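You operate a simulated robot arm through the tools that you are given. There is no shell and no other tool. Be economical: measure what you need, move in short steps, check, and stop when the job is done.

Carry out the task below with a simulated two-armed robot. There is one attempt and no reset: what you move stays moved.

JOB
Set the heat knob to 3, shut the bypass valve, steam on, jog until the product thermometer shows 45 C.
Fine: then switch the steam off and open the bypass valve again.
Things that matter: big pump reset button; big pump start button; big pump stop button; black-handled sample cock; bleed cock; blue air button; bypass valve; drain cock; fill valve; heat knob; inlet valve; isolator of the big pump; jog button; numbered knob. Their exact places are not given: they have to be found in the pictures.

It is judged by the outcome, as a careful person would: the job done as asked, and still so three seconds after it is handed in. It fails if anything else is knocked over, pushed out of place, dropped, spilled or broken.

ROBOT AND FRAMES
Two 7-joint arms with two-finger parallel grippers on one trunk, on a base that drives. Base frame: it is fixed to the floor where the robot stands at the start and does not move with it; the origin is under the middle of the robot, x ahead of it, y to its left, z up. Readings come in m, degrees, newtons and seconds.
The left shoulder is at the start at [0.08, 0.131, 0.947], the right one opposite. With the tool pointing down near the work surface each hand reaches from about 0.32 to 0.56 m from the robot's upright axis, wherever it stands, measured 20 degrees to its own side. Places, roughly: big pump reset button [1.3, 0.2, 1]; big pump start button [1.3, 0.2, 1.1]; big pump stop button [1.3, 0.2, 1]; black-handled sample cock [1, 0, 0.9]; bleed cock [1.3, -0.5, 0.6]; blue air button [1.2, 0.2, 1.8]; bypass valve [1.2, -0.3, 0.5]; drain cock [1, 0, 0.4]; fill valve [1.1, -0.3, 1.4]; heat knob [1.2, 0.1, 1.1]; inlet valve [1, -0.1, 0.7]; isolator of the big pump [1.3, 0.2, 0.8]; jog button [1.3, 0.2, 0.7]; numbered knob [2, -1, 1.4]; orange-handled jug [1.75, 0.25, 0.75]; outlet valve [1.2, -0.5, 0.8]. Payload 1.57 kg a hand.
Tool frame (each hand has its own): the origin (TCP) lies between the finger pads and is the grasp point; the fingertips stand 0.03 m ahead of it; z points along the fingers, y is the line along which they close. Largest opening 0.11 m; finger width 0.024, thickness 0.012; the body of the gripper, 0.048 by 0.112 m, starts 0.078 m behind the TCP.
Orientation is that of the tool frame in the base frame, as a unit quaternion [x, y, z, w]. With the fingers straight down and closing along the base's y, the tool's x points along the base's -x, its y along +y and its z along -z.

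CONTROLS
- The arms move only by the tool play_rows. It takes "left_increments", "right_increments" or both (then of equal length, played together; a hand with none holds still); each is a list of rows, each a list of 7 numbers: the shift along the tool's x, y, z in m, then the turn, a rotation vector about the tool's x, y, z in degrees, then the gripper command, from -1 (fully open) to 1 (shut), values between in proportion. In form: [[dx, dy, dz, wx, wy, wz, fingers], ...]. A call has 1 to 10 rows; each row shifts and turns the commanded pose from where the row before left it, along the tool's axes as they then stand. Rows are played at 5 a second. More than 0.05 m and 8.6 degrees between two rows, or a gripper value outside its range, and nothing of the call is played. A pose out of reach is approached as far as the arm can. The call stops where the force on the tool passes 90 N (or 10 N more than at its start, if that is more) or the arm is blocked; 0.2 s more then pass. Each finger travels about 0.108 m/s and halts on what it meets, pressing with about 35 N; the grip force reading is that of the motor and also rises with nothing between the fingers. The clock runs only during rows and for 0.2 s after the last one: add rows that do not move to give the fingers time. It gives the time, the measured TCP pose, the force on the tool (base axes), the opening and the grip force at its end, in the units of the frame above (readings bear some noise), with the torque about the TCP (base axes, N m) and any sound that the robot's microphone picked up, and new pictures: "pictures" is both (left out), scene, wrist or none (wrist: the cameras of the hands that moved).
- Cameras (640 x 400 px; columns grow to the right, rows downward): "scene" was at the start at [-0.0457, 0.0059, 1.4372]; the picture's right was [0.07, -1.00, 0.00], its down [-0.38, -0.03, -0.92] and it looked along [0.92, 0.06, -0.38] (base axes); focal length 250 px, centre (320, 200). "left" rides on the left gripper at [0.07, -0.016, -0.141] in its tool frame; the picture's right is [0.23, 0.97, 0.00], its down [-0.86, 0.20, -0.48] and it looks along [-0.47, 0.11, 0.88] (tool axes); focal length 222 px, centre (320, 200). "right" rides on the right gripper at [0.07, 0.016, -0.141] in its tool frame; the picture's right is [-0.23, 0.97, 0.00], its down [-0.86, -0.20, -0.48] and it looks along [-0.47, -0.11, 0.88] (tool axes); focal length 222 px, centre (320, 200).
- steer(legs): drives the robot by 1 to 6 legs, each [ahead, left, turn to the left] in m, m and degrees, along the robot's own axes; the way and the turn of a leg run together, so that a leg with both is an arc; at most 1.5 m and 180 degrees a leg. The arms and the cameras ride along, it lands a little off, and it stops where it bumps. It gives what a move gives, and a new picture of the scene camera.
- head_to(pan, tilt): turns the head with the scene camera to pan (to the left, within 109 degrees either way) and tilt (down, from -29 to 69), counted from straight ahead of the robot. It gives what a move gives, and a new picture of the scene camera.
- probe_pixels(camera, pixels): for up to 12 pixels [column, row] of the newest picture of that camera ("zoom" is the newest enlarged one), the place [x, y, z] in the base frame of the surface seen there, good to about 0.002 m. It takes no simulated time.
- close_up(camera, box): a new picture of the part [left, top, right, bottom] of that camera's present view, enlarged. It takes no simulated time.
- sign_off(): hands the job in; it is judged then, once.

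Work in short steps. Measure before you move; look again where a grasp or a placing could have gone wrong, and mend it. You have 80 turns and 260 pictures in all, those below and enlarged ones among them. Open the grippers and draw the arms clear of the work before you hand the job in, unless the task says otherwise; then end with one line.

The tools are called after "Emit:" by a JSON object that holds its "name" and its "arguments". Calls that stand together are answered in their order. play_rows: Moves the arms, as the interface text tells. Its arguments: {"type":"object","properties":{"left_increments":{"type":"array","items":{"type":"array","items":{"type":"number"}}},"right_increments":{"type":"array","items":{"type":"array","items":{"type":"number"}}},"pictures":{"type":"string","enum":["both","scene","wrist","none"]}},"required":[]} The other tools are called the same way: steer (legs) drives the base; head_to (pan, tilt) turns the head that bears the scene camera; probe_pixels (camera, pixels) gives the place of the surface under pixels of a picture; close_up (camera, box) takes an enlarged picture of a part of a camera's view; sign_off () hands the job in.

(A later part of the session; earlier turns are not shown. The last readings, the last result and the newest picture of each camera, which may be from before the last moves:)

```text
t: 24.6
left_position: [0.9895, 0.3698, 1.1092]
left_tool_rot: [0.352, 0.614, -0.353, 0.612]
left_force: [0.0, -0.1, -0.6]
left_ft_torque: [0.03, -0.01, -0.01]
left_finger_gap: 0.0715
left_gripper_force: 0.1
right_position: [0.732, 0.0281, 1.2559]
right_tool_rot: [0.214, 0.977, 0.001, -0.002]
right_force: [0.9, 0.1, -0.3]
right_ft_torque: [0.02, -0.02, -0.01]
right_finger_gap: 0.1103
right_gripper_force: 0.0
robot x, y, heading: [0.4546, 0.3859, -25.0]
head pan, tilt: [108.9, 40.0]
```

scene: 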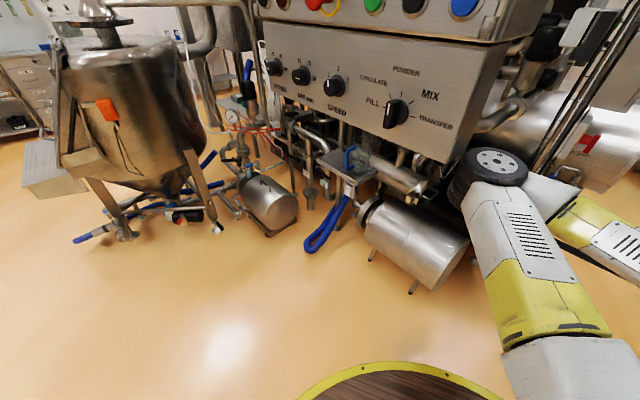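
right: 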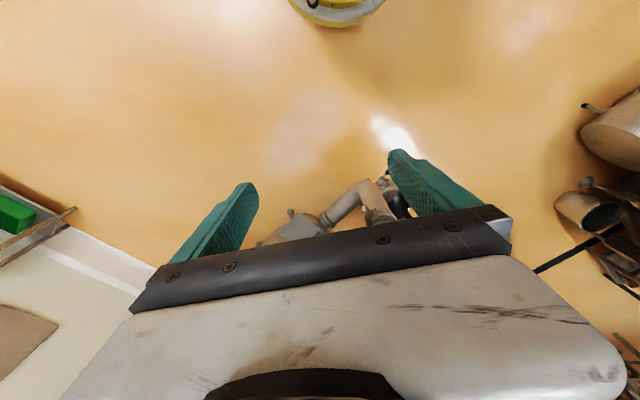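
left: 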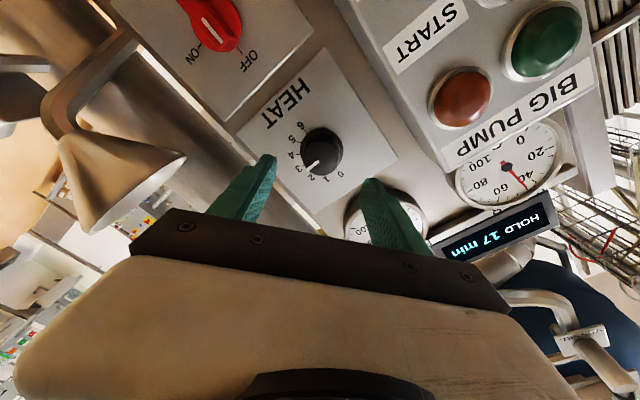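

The left elbow touched the control box's lower right end; nothing moved. Strafing right leads straight away from it.

Emit:
{"name": "steer", "arguments": {"legs": [[0, -0.9, 0], [-0.25, 0, 0], [0, 0, 57]]}}

Emit:
{"name": "head_to", "arguments": {"pan": -5, "tilt": 30}}

```text
t: 33.3
left_position: [0.138, 0.1185, 1.1109]
left_tool_rot: [0.006, 0.706, -0.007, 0.708]
left_force: [-0.6, -0.6, 0.4]
left_ft_torque: [0.0, -0.02, -0.01]
left_finger_gap: 0.0715
left_gripper_force: 0.1
right_position: [0.2975, -0.2802, 1.2572]
right_tool_rot: [-0.291, 0.957, 0.0, 0.0]
right_force: [0.9, 0.0, 0.5]
right_ft_torque: [-0.03, -0.01, 0.0]
right_finger_gap: 0.1102
right_gripper_force: 0.1
robot x, y, heading: [-0.156, -0.3305, 34.1]
head pan, tilt: [108.9, 40.0]
```

scene: 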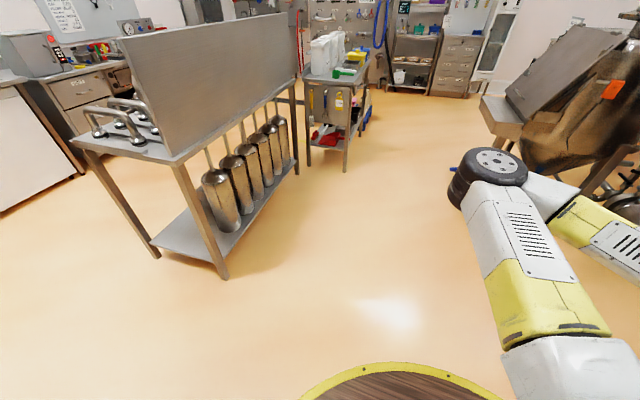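

```text
t: 35.2
left_position: [0.1391, 0.1174, 1.1116]
left_tool_rot: [0.006, 0.706, -0.01, 0.708]
left_force: [0.5, 0.1, -0.8]
left_ft_torque: [0.0, 0.0, -0.01]
left_finger_gap: 0.0716
left_gripper_force: 0.3
right_position: [0.2973, -0.2789, 1.2576]
right_tool_rot: [-0.291, 0.957, 0.001, -0.001]
right_force: [0.5, 0.1, -0.5]
right_ft_torque: [0.01, -0.01, -0.02]
right_finger_gap: 0.11
right_gripper_force: 0.1
robot x, y, heading: [-0.1539, -0.3344, 33.8]
head pan, tilt: [-5.0, 30.0]
```

scene: 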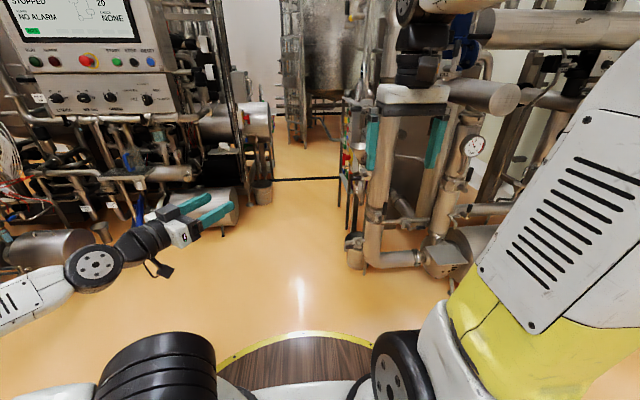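

I strafe right in front of the bypass side, staying back, then configure the right arm.

Emit:
{"name": "steer", "arguments": {"legs": [[0, -0.54, 0], [0.2, 0, 0]]}}

Emit:
{"name": "play_rows", "arguments": {"right_increments": [[-0.01, 0, 0.05, 0, -8.5, 0, -1], [0, 0, 0.049, 0, -8.5, 0, -1], [0, 0, 0.049, 0, -8.5, 0, -1], [0.02, 0, 0.04, 0, -8.5, 0, -1], [0.03, 0, 0.03, 0, -8.5, 0, -1], [0.04, 0, 0.02, 0, -8.5, 0, -1], [0.04, 0, 0.01, 0, -8.5, 0, -1], [0.045, 0, 0, 0, -8.5, 0, -1], [0.045, 0, 0, 0, -8.5, 0, -1], [0.045, 0, 0, 0, -8.5, 0, -1]]}}

```text
t: 39.6
left_position: [0.6052, -0.2167, 1.1099]
left_tool_rot: [0.004, 0.707, -0.006, 0.708]
left_force: [0.4, 0.6, -0.3]
left_ft_torque: [0.02, -0.01, 0.0]
left_finger_gap: 0.0713
left_gripper_force: 0.1
right_position: [0.7652, -0.6129, 1.2592]
right_tool_rot: [-0.293, 0.956, 0.0, 0.001]
right_force: [-0.2, -0.6, -0.5]
right_ft_torque: [-0.01, -0.02, 0.0]
right_finger_gap: 0.1102
right_gripper_force: 0.0
robot x, y, heading: [0.3177, -0.666, 34.2]
head pan, tilt: [-5.0, 30.0]
```

scene: 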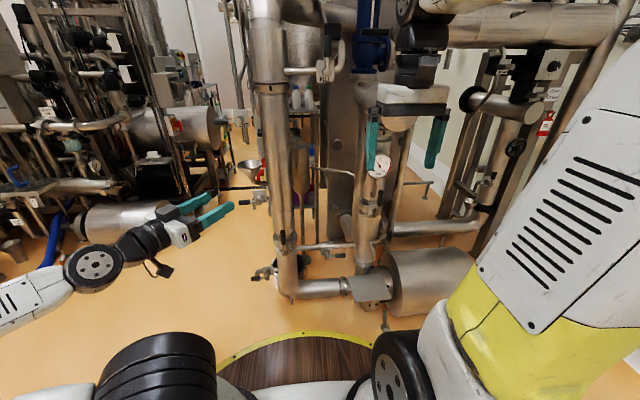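

```text
refused: row 1 steps farther than a row can; nothing moved
```

The row was just too long. I fix it and zoom on the bypass, now seen from the front at about (335,248).

Emit:
{"name": "close_up", "arguments": {"camera": "scene", "box": [250, 180, 410, 300]}}

Emit:
{"name": "probe_pixels", "arguments": {"camera": "zoom", "pixels": [[300, 265], [320, 268], [345, 268], [365, 268], [280, 255]]}}

Emit:
{"name": "play_rows", "arguments": {"right_increments": [[0, 0, 0.049, 0, -8.5, 0, -1], [0, 0, 0.049, 0, -8.5, 0, -1], [0, 0, 0.049, 0, -8.5, 0, -1], [0.02, 0, 0.04, 0, -8.5, 0, -1], [0.03, 0, 0.03, 0, -8.5, 0, -1], [0.04, 0, 0.02, 0, -8.5, 0, -1], [0.04, 0, 0.01, 0, -8.5, 0, -1], [0.045, 0, 0, 0, -8.5, 0, -1], [0.045, 0, 0, 0, -8.5, 0, -1], [0.045, 0, 0, 0, -8.5, 0, -1]]}}

```text
3.33 times, centred on (330, 240) of scene
```

zoom: 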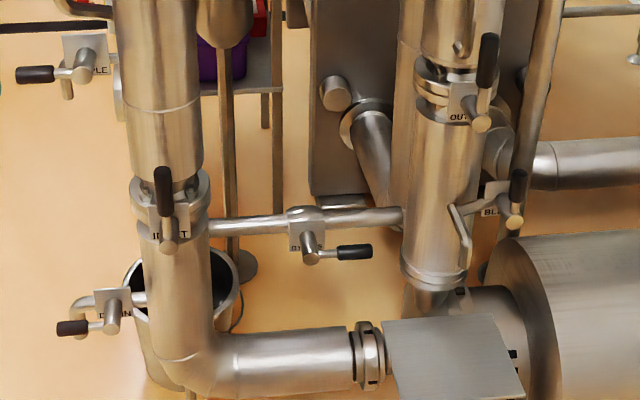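

```text
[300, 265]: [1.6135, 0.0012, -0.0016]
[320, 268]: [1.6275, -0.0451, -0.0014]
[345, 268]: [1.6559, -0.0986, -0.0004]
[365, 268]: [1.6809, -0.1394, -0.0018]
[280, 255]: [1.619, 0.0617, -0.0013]
```

```text
t: 41.8
left_position: [0.605, -0.2168, 1.1109]
left_tool_rot: [0.004, 0.706, -0.006, 0.708]
left_force: [-0.6, -0.2, 0.0]
left_ft_torque: [-0.01, -0.02, 0.01]
left_finger_gap: 0.0716
left_gripper_force: 0.1
right_position: [0.9299, -0.6128, 0.9063]
right_tool_rot: [-0.215, 0.704, 0.197, 0.647]
right_force: [-0.4, 0.7, 0.4]
right_ft_torque: [-0.01, 0.05, -0.03]
right_finger_gap: 0.11
right_gripper_force: 0.1
right hand out of reach, approached as far as the arm can: row 4, 5, 6, 7, 8, 9
robot x, y, heading: [0.3155, -0.6682, 33.9]
head pan, tilt: [-5.0, 30.0]
```

scene: 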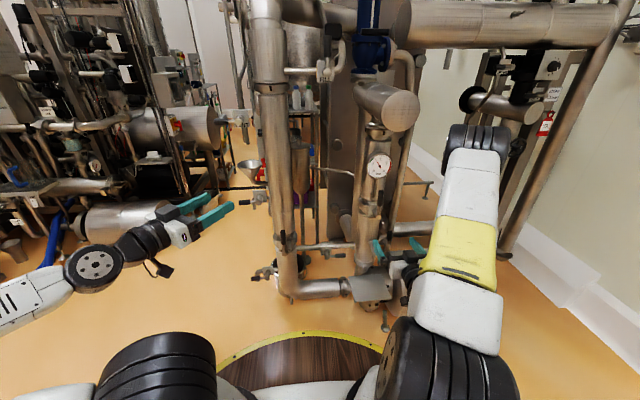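
right: 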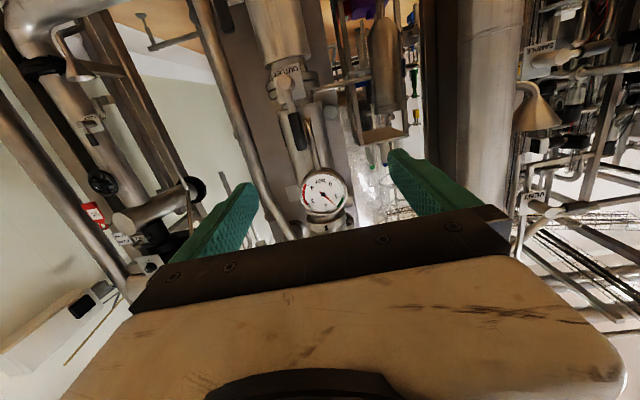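

The right hand points ahead at z 0.91. I probe the bypass in the scene: its lever is near px (339,255), stem near (327,256).

Emit:
{"name": "close_up", "arguments": {"camera": "scene", "box": [310, 235, 370, 275]}}

Emit:
{"name": "probe_pixels", "arguments": {"camera": "scene", "pixels": [[327, 258], [326, 255], [332, 256], [337, 255.5], [340, 255.5], [343, 255.5], [345, 255.5], [322, 253], [340, 245], [330, 245], [363, 270], [368, 290]]}}

```text
10.00 times, centred on (340, 255) of scene
```

zoom: 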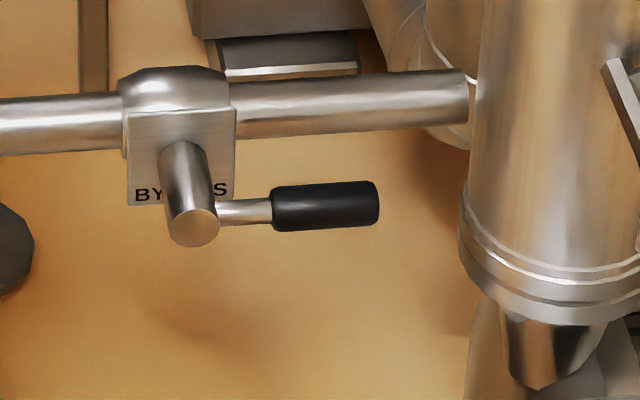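

```text
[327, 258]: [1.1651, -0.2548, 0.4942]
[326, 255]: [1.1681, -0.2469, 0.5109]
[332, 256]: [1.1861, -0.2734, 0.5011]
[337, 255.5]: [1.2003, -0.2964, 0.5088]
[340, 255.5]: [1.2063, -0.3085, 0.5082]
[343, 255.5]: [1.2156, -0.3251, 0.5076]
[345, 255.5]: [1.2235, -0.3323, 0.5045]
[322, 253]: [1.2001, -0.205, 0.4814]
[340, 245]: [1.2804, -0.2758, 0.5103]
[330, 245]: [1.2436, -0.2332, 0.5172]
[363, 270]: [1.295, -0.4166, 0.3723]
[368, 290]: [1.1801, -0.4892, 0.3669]
```

Handle centre ≈ (1.212,−0.306,0.503), radius ~70 mm from the stem. I lower the right hand to that height while still back from the machine.

Emit:
{"name": "play_rows", "arguments": {"right_increments": [[0.044, 0.011, -0.005, 0, -4.8, 0, -1], [0.044, 0.011, -0.005, 0, 0, 0, -1], [0.044, 0.011, -0.005, 0, 0, 0, -1], [0.044, 0.011, -0.005, 0, 0, 0, -1], [0.044, 0.011, -0.005, 0, 0, 0, -1], [0.044, 0.011, -0.005, 0, 0, 0, -1], [0.044, 0.011, -0.005, 0, 0, 0, -1], [0.044, 0.011, -0.005, 0, 0, 0, -1], [0.044, 0.011, -0.005, 0, 0, 0, -1], [0.006, 0, 0, 0, 0, 0, -1]]}}

```text
t: 44.0
left_position: [0.606, -0.2155, 1.1105]
left_tool_rot: [0.004, 0.707, -0.005, 0.707]
left_force: [0.0, 0.6, -0.3]
left_ft_torque: [-0.02, -0.01, -0.01]
left_finger_gap: 0.0715
left_gripper_force: 0.1
right_position: [0.8389, -0.5589, 0.5278]
right_tool_rot: [-0.208, 0.676, 0.208, 0.676]
right_force: [-0.1, 0.3, -0.2]
right_ft_torque: [-0.02, 0.03, -0.03]
right_finger_gap: 0.1104
right_gripper_force: 0.1
right hand out of reach, approached as far as the arm can: row 9
robot x, y, heading: [0.3157, -0.6674, 34.0]
head pan, tilt: [-5.0, 30.0]
```

scene: 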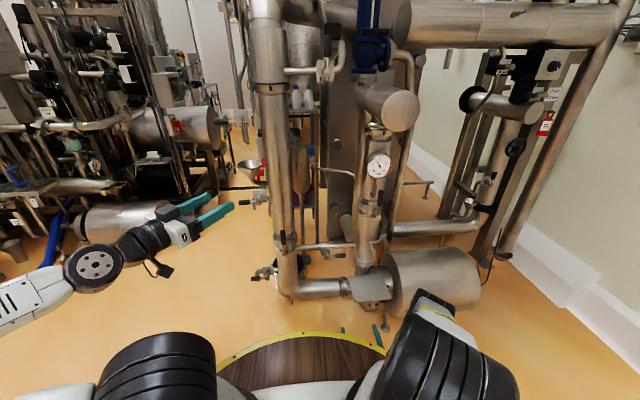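
right: 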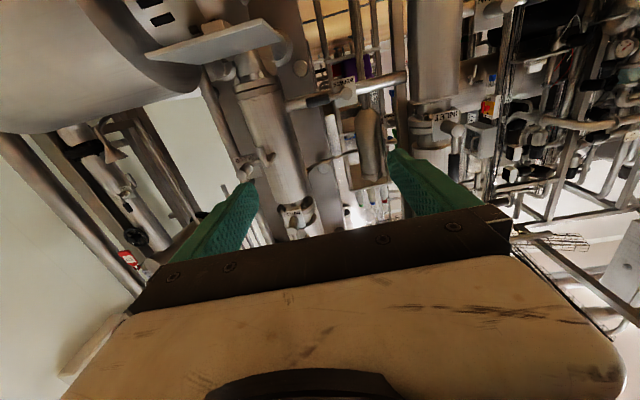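

Hand is at z 0.528. I roll it −90° so the fingers close vertically, then look.

Emit:
{"name": "play_rows", "arguments": {"right_increments": [[0.02, 0, 0, 0, 0, -8.5, -1], [0, 0, 0, 0, 0, -8.5, -1], [0, 0, 0, 0, 0, -8.5, -1], [0, 0, 0, 0, 0, -8.5, -1], [0, 0, 0, 0, 0, -8.5, -1], [0, 0, 0, 0, 0, -8.5, -1], [0, 0, 0, 0, 0, -8.5, -0.5], [0, 0, 0, 0, 0, -8.5, -0.3], [0, 0, 0, 0, 0, -8.5, -0.3], [0, 0, 0, 0, 0, -8.5, -0.3]]}}

```text
t: 46.2
left_position: [0.6049, -0.2152, 1.1102]
left_tool_rot: [0.004, 0.706, -0.006, 0.708]
left_force: [0.5, 0.4, -0.5]
left_ft_torque: [0.02, -0.03, 0.0]
left_finger_gap: 0.0714
left_gripper_force: 0.0
right_position: [0.8622, -0.5584, 0.5432]
right_tool_rot: [-0.611, 0.359, -0.303, 0.638]
right_force: [-1.5, -0.1, 0.8]
right_ft_torque: [0.02, 0.0, 0.01]
right_finger_gap: 0.0715
right_gripper_force: 0.1
right hand out of reach, approached as far as the arm can: row 1
robot x, y, heading: [0.3156, -0.6633, 34.1]
head pan, tilt: [-5.0, 30.0]
```

scene: 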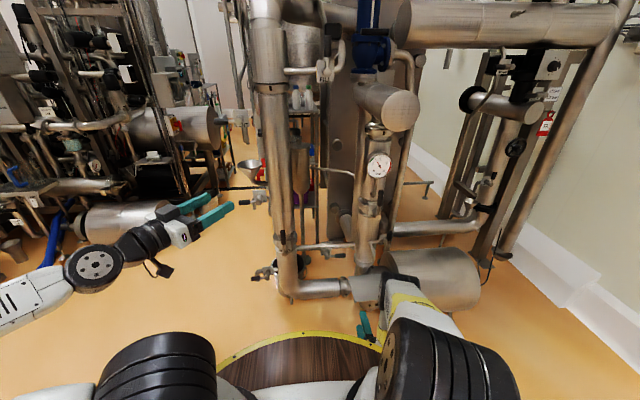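
right: 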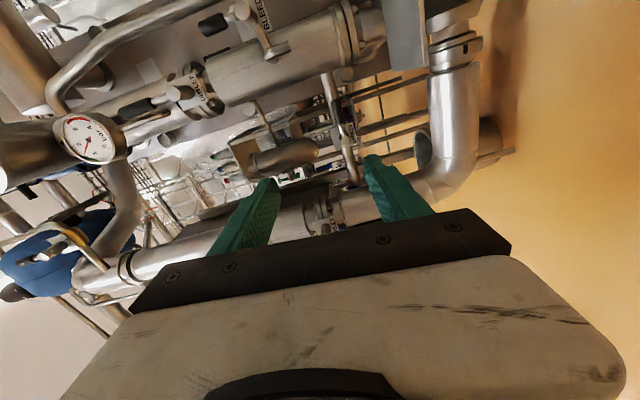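

Right hand squared. I shift the left hand up and outward for clearance, then drive ahead 0.30.

Emit:
{"name": "play_rows", "arguments": {"left_increments": [[-0.03, 0.035, 0, 0, 0, 0, -0.3], [-0.03, 0.035, 0, 0, 0, 0, -0.3], [-0.03, 0.035, 0, 0, 0, 0, -0.3]], "pictures": "none"}}

Emit:
{"name": "steer", "arguments": {"legs": [[0.3, 0, -1.5]]}}

Emit:
{"name": "head_to", "arguments": {"pan": -10, "tilt": 48}}

```text
t: 47.0
left_position: [0.6073, -0.1092, 1.197]
left_tool_rot: [0.005, 0.706, -0.007, 0.708]
left_force: [-0.8, -0.6, 0.2]
left_ft_torque: [-0.03, 0.01, 0.01]
left_finger_gap: 0.0712
left_gripper_force: 0.1
right_position: [0.8626, -0.5572, 0.5427]
right_tool_rot: [-0.611, 0.36, -0.303, 0.637]
right_force: [-0.1, -0.2, 0.4]
right_ft_torque: [0.02, 0.0, 0.01]
right_finger_gap: 0.0712
right_gripper_force: 0.1
robot x, y, heading: [0.3205, -0.6641, 34.0]
head pan, tilt: [-5.0, 30.0]
```

```text
t: 49.0
left_position: [0.88, 0.0498, 1.1973]
left_tool_rot: [0.014, 0.706, -0.016, 0.708]
left_force: [-0.6, 0.1, -0.1]
left_ft_torque: [-0.01, 0.01, 0.0]
left_finger_gap: 0.0715
left_gripper_force: 0.0
right_position: [1.1221, -0.404, 0.5422]
right_tool_rot: [-0.605, 0.367, -0.313, 0.633]
right_force: [-0.4, 0.0, 0.1]
right_ft_torque: [0.03, 0.02, 0.0]
right_finger_gap: 0.0714
right_gripper_force: 0.1
robot x, y, heading: [0.5747, -0.4971, 32.3]
head pan, tilt: [-5.0, 30.0]
```

scene: 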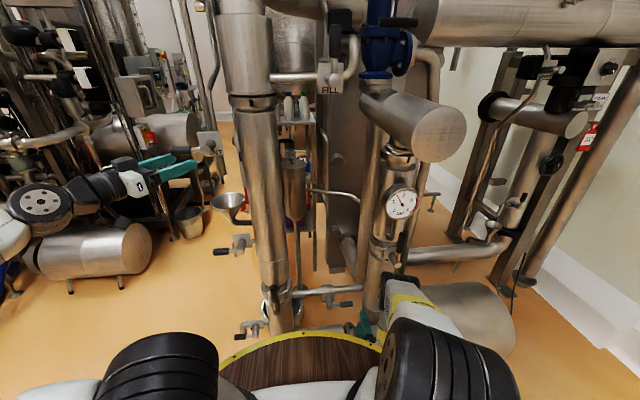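

```text
t: 49.9
left_position: [0.8794, 0.0516, 1.1978]
left_tool_rot: [0.014, 0.706, -0.015, 0.707]
left_force: [0.5, -0.3, 0.1]
left_ft_torque: [0.01, 0.0, -0.04]
left_finger_gap: 0.0714
left_gripper_force: 0.0
right_position: [1.1231, -0.4048, 0.5446]
right_tool_rot: [-0.605, 0.368, -0.313, 0.633]
right_force: [-0.1, 0.0, -0.7]
right_ft_torque: [0.01, 0.01, 0.03]
right_finger_gap: 0.0713
right_gripper_force: 0.1
robot x, y, heading: [0.5722, -0.4989, 32.2]
head pan, tilt: [-10.0, 48.0]
```

scene: 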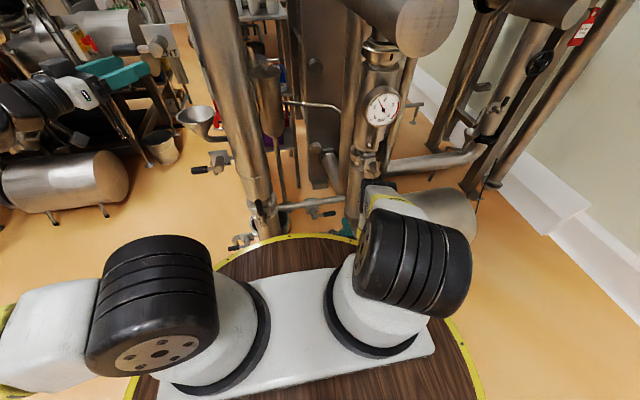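

Hand is ~13 cm short, 36 mm right and 41 mm above the handle. I probe the lever again from this view for accuracy.

Emit:
{"name": "close_up", "arguments": {"camera": "scene", "box": [290, 180, 370, 250]}}

Emit:
{"name": "close_up", "arguments": {"camera": "right", "box": [220, 60, 480, 240]}}

Emit:
{"name": "probe_pixels", "arguments": {"camera": "scene", "pixels": [[314, 214], [313, 211], [322, 214], [328, 213], [333, 213], [325, 213], [330, 213]]}}

```text
5.71 times, centred on (330, 215) of scene
```

zoom: 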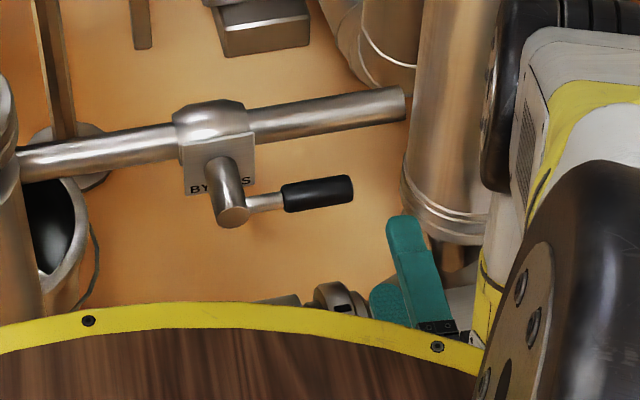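

```text
2.22 times, centred on (350, 150) of right
```

zoom: 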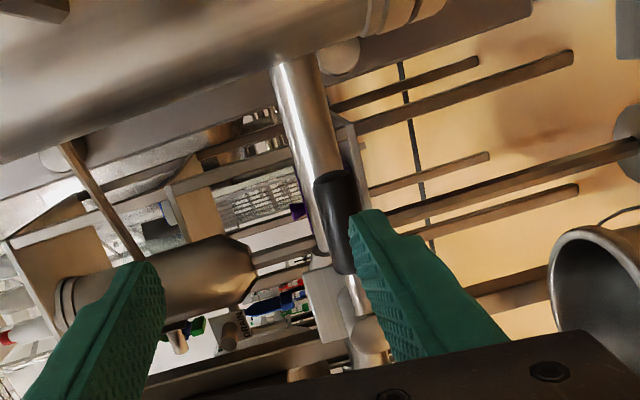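

```text
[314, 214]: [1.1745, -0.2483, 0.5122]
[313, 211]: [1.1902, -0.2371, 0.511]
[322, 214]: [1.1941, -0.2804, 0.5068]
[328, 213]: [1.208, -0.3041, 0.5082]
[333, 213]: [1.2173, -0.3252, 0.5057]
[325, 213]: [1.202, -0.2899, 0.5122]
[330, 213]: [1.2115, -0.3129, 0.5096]
```

I finish the roll, then shift left 36 mm, down 41 mm, and advance part of the way.

Emit:
{"name": "play_rows", "arguments": {"right_increments": [[0, 0, 0, 0, 0, -5, -0.3], [-0.018, 0.02, 0, 0, 0, 0, -0.3], [-0.018, 0.021, 0, 0, 0, 0, -0.3], [0, 0, 0.03, 0, 0, 0, -0.3], [0, 0, 0.03, 0, 0, 0, -0.3], [0, 0, 0, 0, 0, 0, -0.3]]}}

Emit:
{"name": "close_up", "arguments": {"camera": "scene", "box": [290, 180, 370, 250]}}

```text
t: 51.3
left_position: [0.8796, 0.0506, 1.1976]
left_tool_rot: [0.015, 0.706, -0.016, 0.707]
left_force: [0.0, 0.4, 0.4]
left_ft_torque: [-0.01, -0.02, -0.05]
left_finger_gap: 0.0716
left_gripper_force: 0.1
right_position: [1.165, -0.3546, 0.5271]
right_tool_rot: [0.621, -0.341, 0.34, -0.619]
right_force: [1.2, 0.0, -0.1]
right_ft_torque: [-0.03, -0.05, 0.01]
right_finger_gap: 0.0715
right_gripper_force: 0.0
right hand out of reach, approached as far as the arm can: row 3
robot x, y, heading: [0.5729, -0.4953, 32.6]
head pan, tilt: [-10.0, 48.0]
```

scene: 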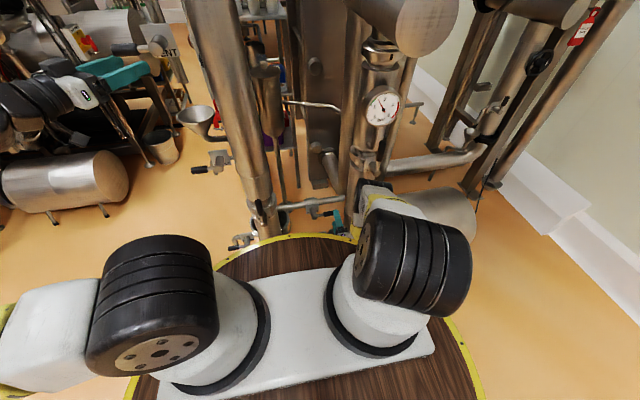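
right: 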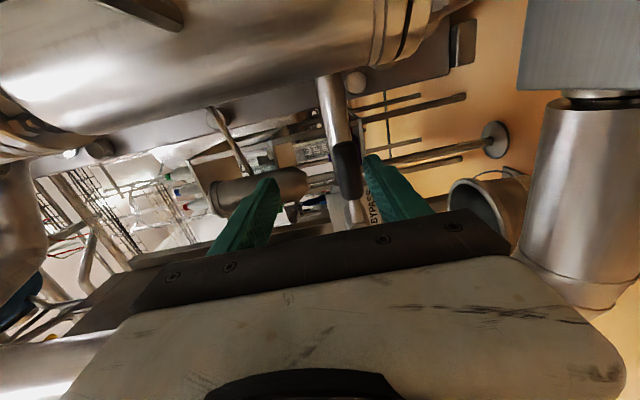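

```text
5.71 times, centred on (330, 215) of scene
```

zoom: 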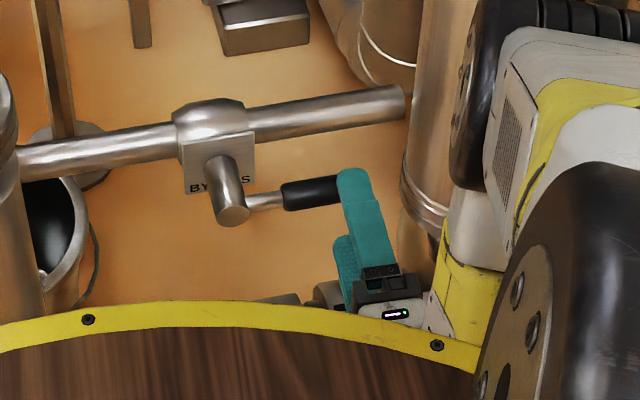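

The arm can't get lower while level, so I pitch the tool 17° down (raises the wrist) and shift left 17 mm, then check.

Emit:
{"name": "play_rows", "arguments": {"right_increments": [[-0.008, 0, 0, -8.5, 0, 0, -0.3], [-0.009, 0, 0, -8.5, 0, 0, -0.3], [0, 0.01, 0, 0, 0, 0, -0.3], [0, 0, 0, 0, 0, 0, -0.3]], "pictures": "wrist"}}

```text
t: 52.3
left_position: [0.8807, 0.05, 1.1971]
left_tool_rot: [0.014, 0.706, -0.015, 0.707]
left_force: [0.2, -0.7, -0.4]
left_ft_torque: [0.0, -0.03, -0.01]
left_finger_gap: 0.0715
left_gripper_force: 0.0
right_position: [1.1535, -0.3428, 0.5158]
right_tool_rot: [0.705, -0.388, 0.285, -0.52]
right_force: [0.3, -0.2, 0.3]
right_ft_torque: [-0.02, 0.02, 0.01]
right_finger_gap: 0.0715
right_gripper_force: 0.2
robot x, y, heading: [0.5713, -0.4972, 32.6]
head pan, tilt: [-10.0, 48.0]
```

right: 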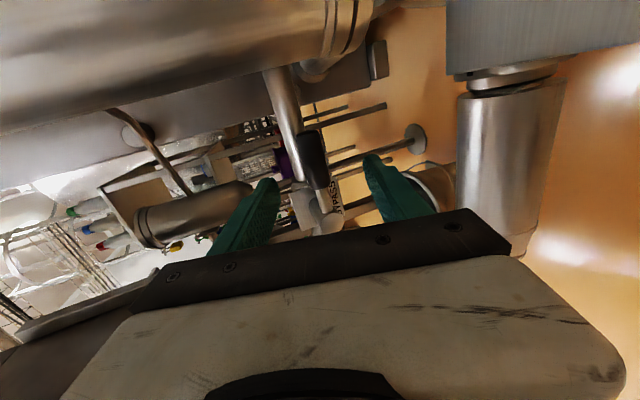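

Lateral error now zero. I advance 66 mm along the pitched tool and leave the fingers straddling the handle.

Emit:
{"name": "play_rows", "arguments": {"right_increments": [[0, -0.0056, 0.022, 0, 0, 0, -0.3], [0, 0, 0.022, 0, 0, 0, -0.3], [0, 0, 0.022, 0, 0, 0, -0.3], [0, 0, 0, 0, 0, 0, -0.3]], "pictures": "wrist"}}

Emit:
{"name": "close_up", "arguments": {"camera": "scene", "box": [290, 180, 370, 250]}}

```text
t: 53.3
left_position: [0.8793, 0.0505, 1.1971]
left_tool_rot: [0.013, 0.706, -0.015, 0.708]
left_force: [0.2, -0.6, 0.1]
left_ft_torque: [0.0, 0.0, -0.03]
left_finger_gap: 0.0717
left_gripper_force: 0.1
right_position: [1.2074, -0.3077, 0.5019]
right_tool_rot: [0.707, -0.387, 0.285, -0.52]
right_force: [0.5, -0.3, 0.4]
right_ft_torque: [-0.01, 0.01, 0.0]
right_finger_gap: 0.0714
right_gripper_force: 0.1
robot x, y, heading: [0.573, -0.4992, 32.7]
head pan, tilt: [-10.0, 48.0]
```

right: 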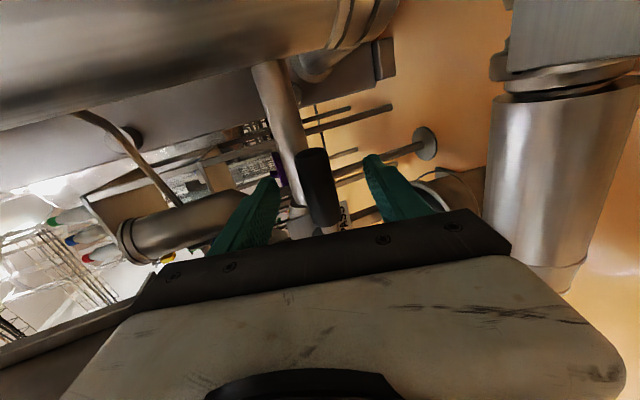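

```text
5.71 times, centred on (330, 215) of scene
```

zoom: 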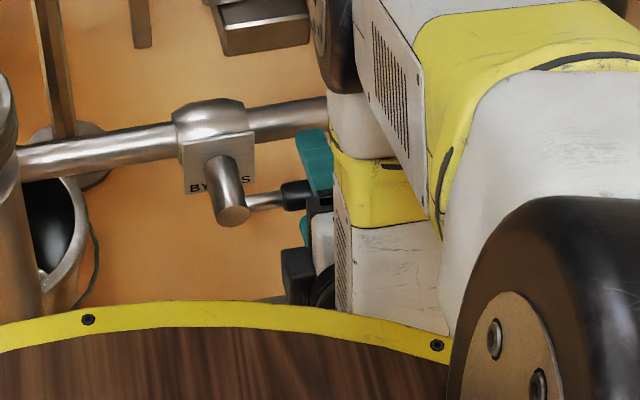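

The handle lies between the fingers. I close loosely and try a small downward (clockwise) swing of 16°, watching force.

Emit:
{"name": "play_rows", "arguments": {"right_increments": [[0, 0, 0, 0, 0, 0, 0.4], [0, 0, 0, 0, 0, 0, 0.4], [-0.0004, 0.0093, 0.0028, 0, 0, 8, 0.4], [-0.001, 0.0095, 0.0027, 0, 0, 8, 0.4], [0, 0, 0, 0, 0, 0, 0.4]], "pictures": "wrist"}}

Emit:
{"name": "close_up", "arguments": {"camera": "scene", "box": [290, 180, 370, 250]}}

```text
t: 54.5
left_position: [0.8796, 0.0518, 1.1983]
left_tool_rot: [0.013, 0.706, -0.015, 0.708]
left_force: [0.0, -0.5, -0.8]
left_ft_torque: [0.0, 0.01, -0.03]
left_finger_gap: 0.0714
left_gripper_force: 0.1
right_position: [1.2083, -0.3031, 0.4864]
right_tool_rot: [0.642, -0.48, 0.211, -0.56]
right_force: [3.1, 11.7, 31.3]
right_ft_torque: [-0.65, -0.54, 0.0]
right_finger_gap: 0.0586
right_gripper_force: 14.5
robot x, y, heading: [0.574, -0.5, 32.4]
head pan, tilt: [-10.0, 48.0]
```

right: 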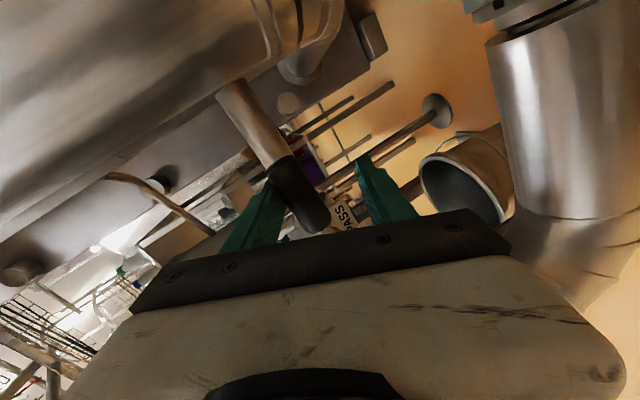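

```text
5.71 times, centred on (330, 215) of scene
```

zoom: 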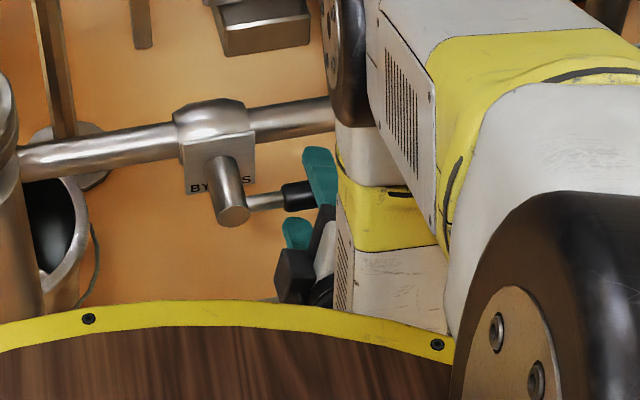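

Downward is blocked (31 N, handle unmoved), so it must turn upward. I open, unroll, back out and close the fingers to push from below instead.

Emit:
{"name": "play_rows", "arguments": {"right_increments": [[0, -0.0095, -0.0027, 0, 0, -8, -0.3], [0, -0.0093, -0.0028, 0, 0, -8, -0.3], [0, 0, -0.03, 0, 0, 0, -0.3], [0, 0, -0.04, 0, 0, 0, -0.3], [0, 0, 0, 0, 0, 0, 1], [0, 0.02, 0, 0, 0, 0, 1], [0, 0.02, 0, 0, 0, 0, 1]], "pictures": "wrist"}}

Emit:
{"name": "close_up", "arguments": {"camera": "scene", "box": [290, 180, 370, 250]}}

```text
t: 56.1
left_position: [0.8795, 0.0512, 1.1969]
left_tool_rot: [0.014, 0.706, -0.016, 0.708]
left_force: [-0.6, -0.6, 0.4]
left_ft_torque: [0.01, 0.06, 0.0]
left_finger_gap: 0.0717
left_gripper_force: 0.0
right_position: [1.1441, -0.3518, 0.4829]
right_tool_rot: [0.706, -0.388, 0.285, -0.519]
right_force: [0.4, 0.4, 0.5]
right_ft_torque: [0.03, 0.02, 0.02]
right_finger_gap: 0.0001
right_gripper_force: 21.2
robot x, y, heading: [0.5713, -0.4977, 32.5]
head pan, tilt: [-10.0, 48.0]
```

right: 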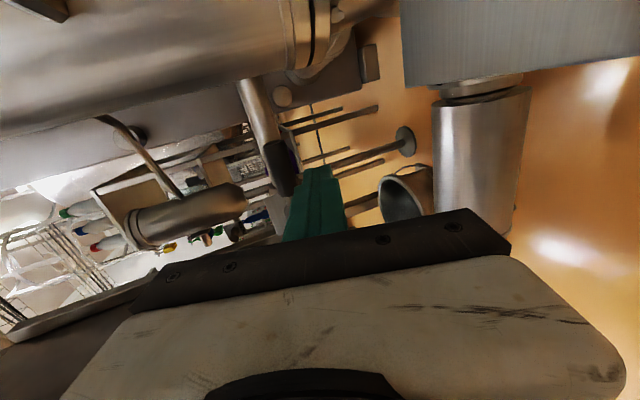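

```text
5.71 times, centred on (330, 215) of scene
```

zoom: 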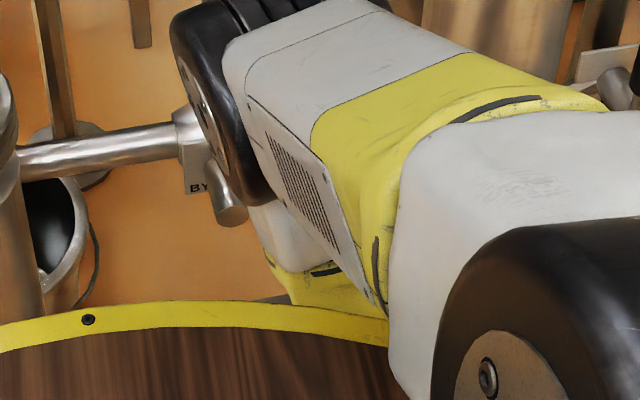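

Closed fingers are set below the handle, but the arm's elbow swung over; I probe how high and near that part is.

Emit:
{"name": "probe_pixels", "arguments": {"camera": "scene", "pixels": [[312, 205], [318, 212], [325, 212], [330, 225], [335, 205], [318, 220], [350, 190]]}}

```text
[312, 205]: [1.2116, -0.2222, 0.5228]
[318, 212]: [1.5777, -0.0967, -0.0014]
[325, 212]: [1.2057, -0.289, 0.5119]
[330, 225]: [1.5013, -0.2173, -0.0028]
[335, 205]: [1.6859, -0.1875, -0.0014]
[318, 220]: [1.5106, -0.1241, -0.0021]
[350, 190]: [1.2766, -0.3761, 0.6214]
```

Those were for an older frame; I probe in the newest zoom instead.

Emit:
{"name": "probe_pixels", "arguments": {"camera": "zoom", "pixels": [[215, 130], [195, 60], [240, 180], [280, 230], [300, 180], [330, 270]]}}

```text
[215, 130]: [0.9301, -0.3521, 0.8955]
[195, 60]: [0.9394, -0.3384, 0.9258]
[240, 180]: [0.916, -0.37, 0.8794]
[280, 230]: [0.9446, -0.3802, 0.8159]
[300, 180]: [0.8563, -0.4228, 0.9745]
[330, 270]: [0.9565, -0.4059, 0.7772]
```

The elbow is well clear (0.9 high, 0.25 m back). I advance under the handle and push it up through ~30°.

Emit:
{"name": "play_rows", "arguments": {"right_increments": [[0, 0, 0.04, 0, 0, 0, 1], [0, 0, 0.04, 0, 0, 0, 1], [0, 0, 0, 0, 0, 0, 1], [0, -0.0206, -0.0063, 0, 0, 0, 1], [0.0032, -0.0189, -0.0058, 0, 0, 0, 1], [-0.002, -0.019, -0.0058, 0, 0, 0, 1], [0, 0, 0, 0, 0, 0, 1]]}}

Emit:
{"name": "close_up", "arguments": {"camera": "right", "box": [180, 60, 440, 240]}}

```text
t: 57.7
left_position: [0.8792, 0.0515, 1.1972]
left_tool_rot: [0.014, 0.706, -0.015, 0.708]
left_force: [-0.4, -0.4, -0.5]
left_ft_torque: [-0.01, 0.01, -0.02]
left_finger_gap: 0.0715
left_gripper_force: 0.1
right_position: [1.2072, -0.3124, 0.5223]
right_tool_rot: [0.706, -0.388, 0.285, -0.519]
right_force: [-10.5, -5.2, -2.4]
right_ft_torque: [0.06, -0.21, 0.13]
right_finger_gap: 0.0
right_gripper_force: 21.6
robot x, y, heading: [0.5694, -0.4958, 32.6]
head pan, tilt: [-10.0, 48.0]
```

scene: 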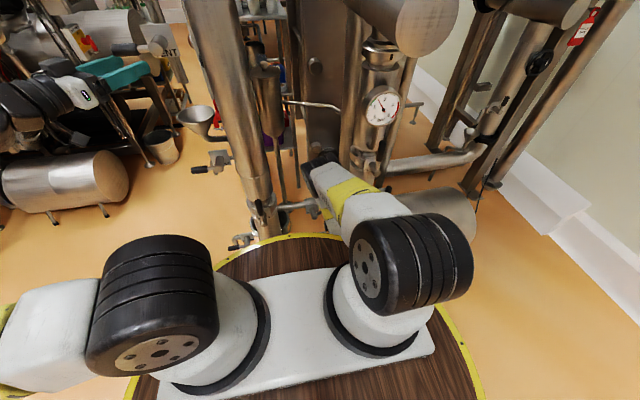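
right: 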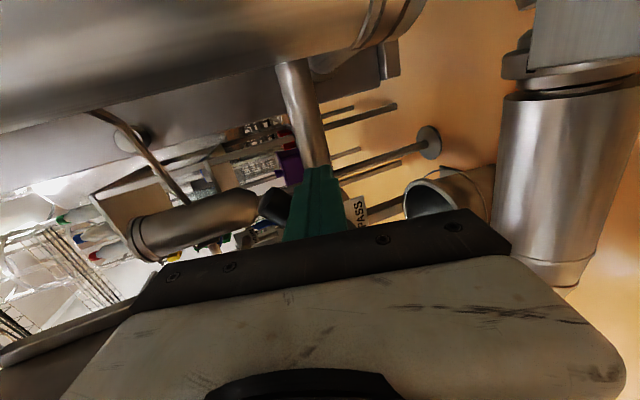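

```text
2.22 times, centred on (310, 150) of right
```

zoom: 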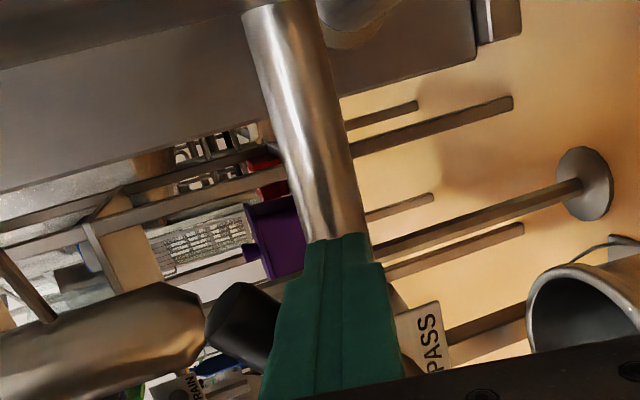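

The lever is turning upward. I ease back 6 mm (some force along the axis) and continue the arc to ~75°.

Emit:
{"name": "play_rows", "arguments": {"right_increments": [[0, 0.0018, -0.0057, 0, 0, 0, 1], [-0.0072, -0.0179, -0.0055, 0, 0, 0, 1], [-0.0117, -0.0156, -0.0048, 0, 0, 0, 1], [-0.0155, -0.012, -0.0037, 0, 0, 0, 1], [0, 0, 0, 0, 0, 0, 1]]}}

Emit:
{"name": "close_up", "arguments": {"camera": "right", "box": [180, 60, 440, 240]}}

Emit:
{"name": "close_up", "arguments": {"camera": "scene", "box": [280, 165, 360, 235]}}

```text
t: 58.9
left_position: [0.8802, 0.0508, 1.1973]
left_tool_rot: [0.013, 0.706, -0.016, 0.708]
left_force: [-0.2, -0.5, 0.2]
left_ft_torque: [0.02, 0.0, 0.04]
left_finger_gap: 0.0716
left_gripper_force: 0.0
right_position: [1.1849, -0.2857, 0.5696]
right_tool_rot: [0.705, -0.387, 0.286, -0.521]
right_force: [-0.5, 1.3, 0.4]
right_ft_torque: [0.0, -0.01, 0.02]
right_finger_gap: 0.0
right_gripper_force: 21.2
robot x, y, heading: [0.5724, -0.4956, 32.5]
head pan, tilt: [-10.0, 48.0]
```

scene: 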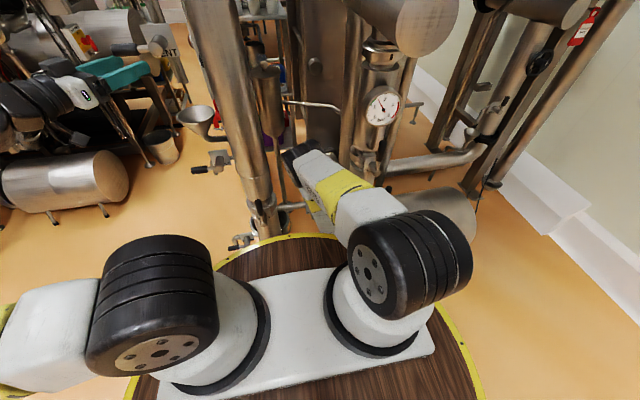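
right: 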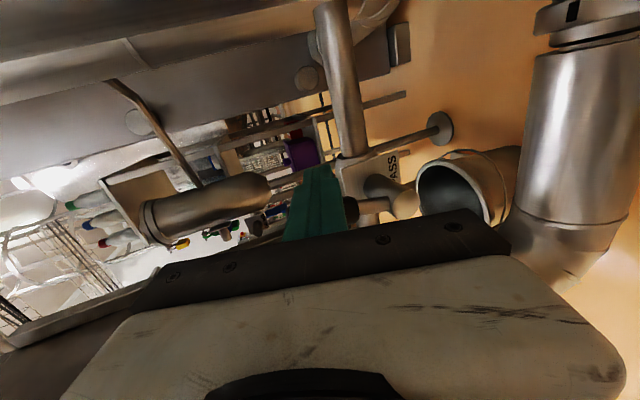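

```text
2.22 times, centred on (310, 150) of right
```

zoom: 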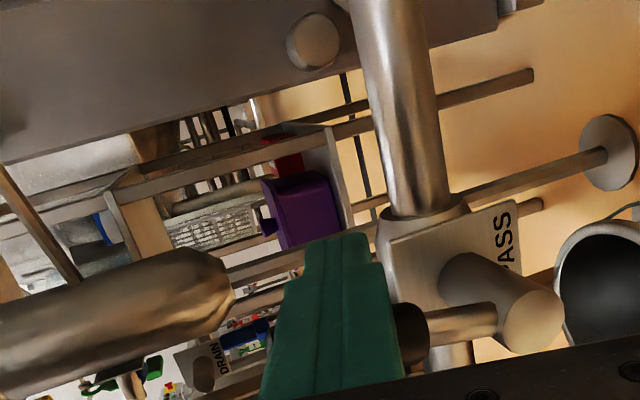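

```text
5.71 times, centred on (320, 200) of scene
```

zoom: 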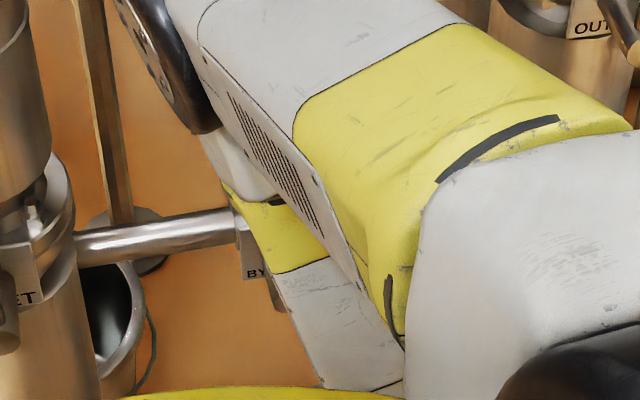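

Lever nearly upright. I push the last part with a bit of overshoot to feel the stop.

Emit:
{"name": "play_rows", "arguments": {"right_increments": [[-0.0183, -0.0078, -0.0024, 0, 0, 0, 1], [-0.008, 0, 0, 0, 0, 0, 1], [-0.006, 0, 0, 0, 0, 0, 1], [0, 0, 0, 0, 0, 0, 1]], "pictures": "wrist"}}

Emit:
{"name": "close_up", "arguments": {"camera": "right", "box": [180, 60, 440, 240]}}

```text
t: 59.9
left_position: [0.8796, 0.0489, 1.1962]
left_tool_rot: [0.015, 0.707, -0.016, 0.707]
left_force: [0.4, -0.4, -0.3]
left_ft_torque: [0.02, 0.01, 0.03]
left_finger_gap: 0.0715
left_gripper_force: 0.0
right_position: [1.1737, -0.2719, 0.5777]
right_tool_rot: [0.703, -0.393, 0.296, -0.514]
right_force: [43.8, -54.1, -6.4]
right_ft_torque: [-0.82, 0.44, -0.95]
right_finger_gap: 0.0002
right_gripper_force: 20.8
robot x, y, heading: [0.5715, -0.4987, 32.2]
head pan, tilt: [-10.0, 48.0]
```

right: 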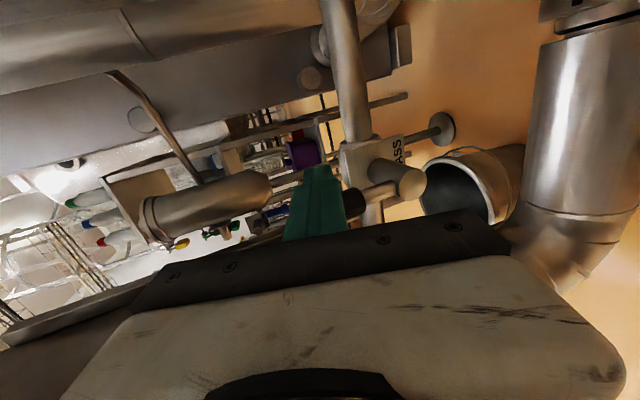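

```text
2.22 times, centred on (310, 150) of right
```

zoom: 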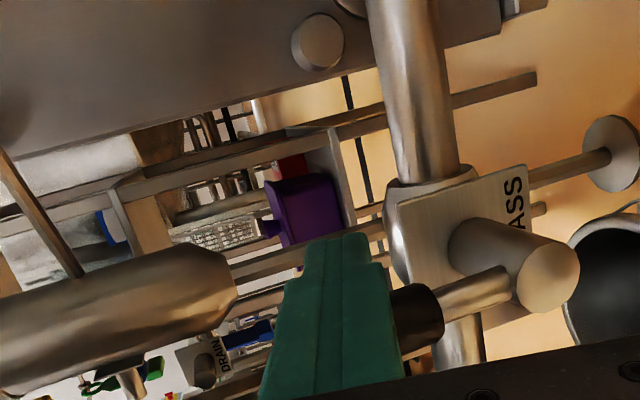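

70 N against the stop with the bar 22 mm right of the pivot: lever upright, valve shut. I release, withdraw, then look.

Emit:
{"name": "play_rows", "arguments": {"right_increments": [[0.02, 0, 0, 0, 0, 0, 1], [0.01, 0, 0, 0, 0, 0, 1], [0, 0, -0.04, 0, 0, 0, 1], [0, 0, -0.04, 0, 0, 0, 1], [0, 0, -0.03, 0, 0, 0, 1]], "pictures": "none"}}

Emit:
{"name": "steer", "arguments": {"legs": [[-0.4, 0, 0]]}}

Emit:
{"name": "close_up", "arguments": {"camera": "right", "box": [200, 40, 460, 240]}}

```text
t: 61.1
left_position: [0.8786, 0.0515, 1.1979]
left_tool_rot: [0.014, 0.706, -0.016, 0.707]
left_force: [0.2, 0.5, 0.3]
left_ft_torque: [-0.01, 0.02, 0.0]
left_finger_gap: 0.0715
left_gripper_force: 0.2
right_position: [1.0939, -0.3398, 0.6093]
right_tool_rot: [0.706, -0.386, 0.285, -0.521]
right_force: [-0.4, -0.1, 0.2]
right_ft_torque: [-0.01, -0.01, 0.03]
right_finger_gap: 0.0
right_gripper_force: 21.4
robot x, y, heading: [0.5747, -0.4982, 32.3]
head pan, tilt: [-10.0, 48.0]
```

```text
t: 63.6
left_position: [0.5361, -0.1639, 1.1975]
left_tool_rot: [0.01, 0.706, -0.012, 0.708]
left_force: [0.2, -0.7, -0.5]
left_ft_torque: [-0.01, -0.01, 0.01]
left_finger_gap: 0.0716
left_gripper_force: 0.1
right_position: [0.755, -0.5533, 0.6094]
right_tool_rot: [0.708, -0.384, 0.283, -0.521]
right_force: [0.4, 0.4, 0.7]
right_ft_torque: [0.0, -0.01, -0.02]
right_finger_gap: 0.0
right_gripper_force: 21.1
robot x, y, heading: [0.2329, -0.7151, 33.0]
head pan, tilt: [-10.0, 48.0]
```

scene: 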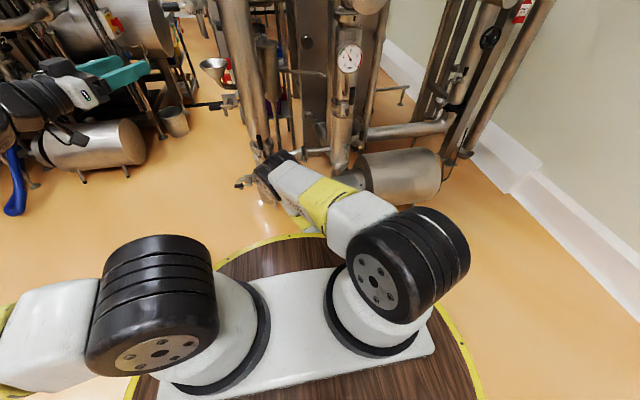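

```text
2.00 times, centred on (330, 140) of right
```

zoom: 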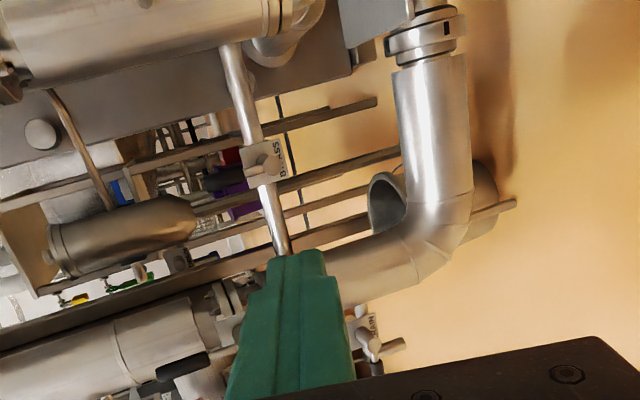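

I zoom to verify the bypass lever upright, and raise the right hand out of the way.

Emit:
{"name": "close_up", "arguments": {"camera": "right", "box": [280, 90, 360, 150]}}

Emit:
{"name": "play_rows", "arguments": {"right_increments": [[0, -0.046, -0.019, 0, 0, 0, 1], [0, -0.046, -0.019, 0, 0, 0, 1], [0, -0.046, -0.019, 0, 0, 0, 1], [0, -0.046, -0.019, 0, 0, 0, 1], [0, -0.046, -0.019, 0, 0, 0, 1], [0, -0.046, -0.019, 0, 0, 0, 1], [0, -0.046, -0.019, 0, 0, 0, 1], [0, -0.046, -0.019, 0, 0, 0, 1], [0, -0.046, -0.019, 0, 0, 0, 1], [0, -0.046, -0.019, 0, 0, 0, 1]], "pictures": "none"}}

Emit:
{"name": "head_to", "arguments": {"pan": 0, "tilt": 30}}

```text
6.67 times, centred on (320, 120) of right
```

zoom: 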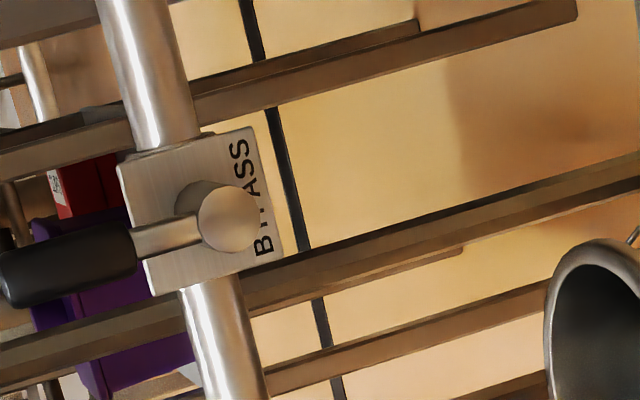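

```text
t: 65.8
left_position: [0.5369, -0.1634, 1.1965]
left_tool_rot: [0.01, 0.706, -0.013, 0.708]
left_force: [-0.7, 0.9, 0.2]
left_ft_torque: [-0.02, -0.03, -0.04]
left_finger_gap: 0.0717
left_gripper_force: 0.1
right_position: [0.8159, -0.507, 1.0373]
right_tool_rot: [0.708, -0.384, 0.283, -0.521]
right_force: [0.6, 0.3, -0.4]
right_ft_torque: [0.05, -0.03, -0.01]
right_finger_gap: 0.0
right_gripper_force: 20.9
right hand out of reach, approached as far as the arm can: row 5, 6, 7, 8, 9, 10
robot x, y, heading: [0.2356, -0.7146, 33.0]
head pan, tilt: [-10.0, 48.0]
```

```text
t: 66.6
left_position: [0.5369, -0.1648, 1.1966]
left_tool_rot: [0.01, 0.706, -0.013, 0.708]
left_force: [0.5, -0.5, -0.2]
left_ft_torque: [-0.02, 0.0, 0.01]
left_finger_gap: 0.0715
left_gripper_force: 0.1
right_position: [0.8166, -0.5072, 1.0378]
right_tool_rot: [0.708, -0.384, 0.283, -0.52]
right_force: [0.1, 0.4, 0.8]
right_ft_torque: [0.06, -0.01, -0.02]
right_finger_gap: 0.0
right_gripper_force: 21.7
robot x, y, heading: [0.2334, -0.7101, 33.2]
head pan, tilt: [0.0, 30.0]
```

scene: 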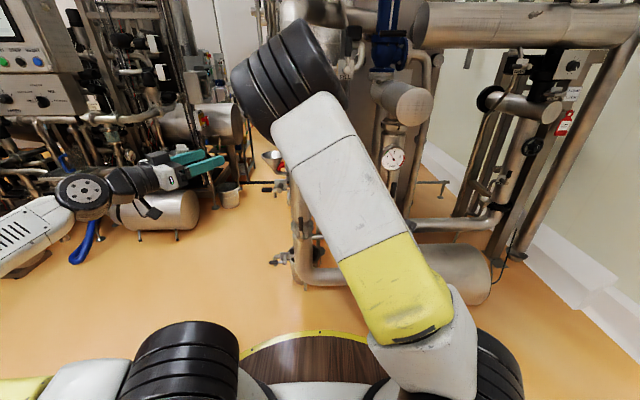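

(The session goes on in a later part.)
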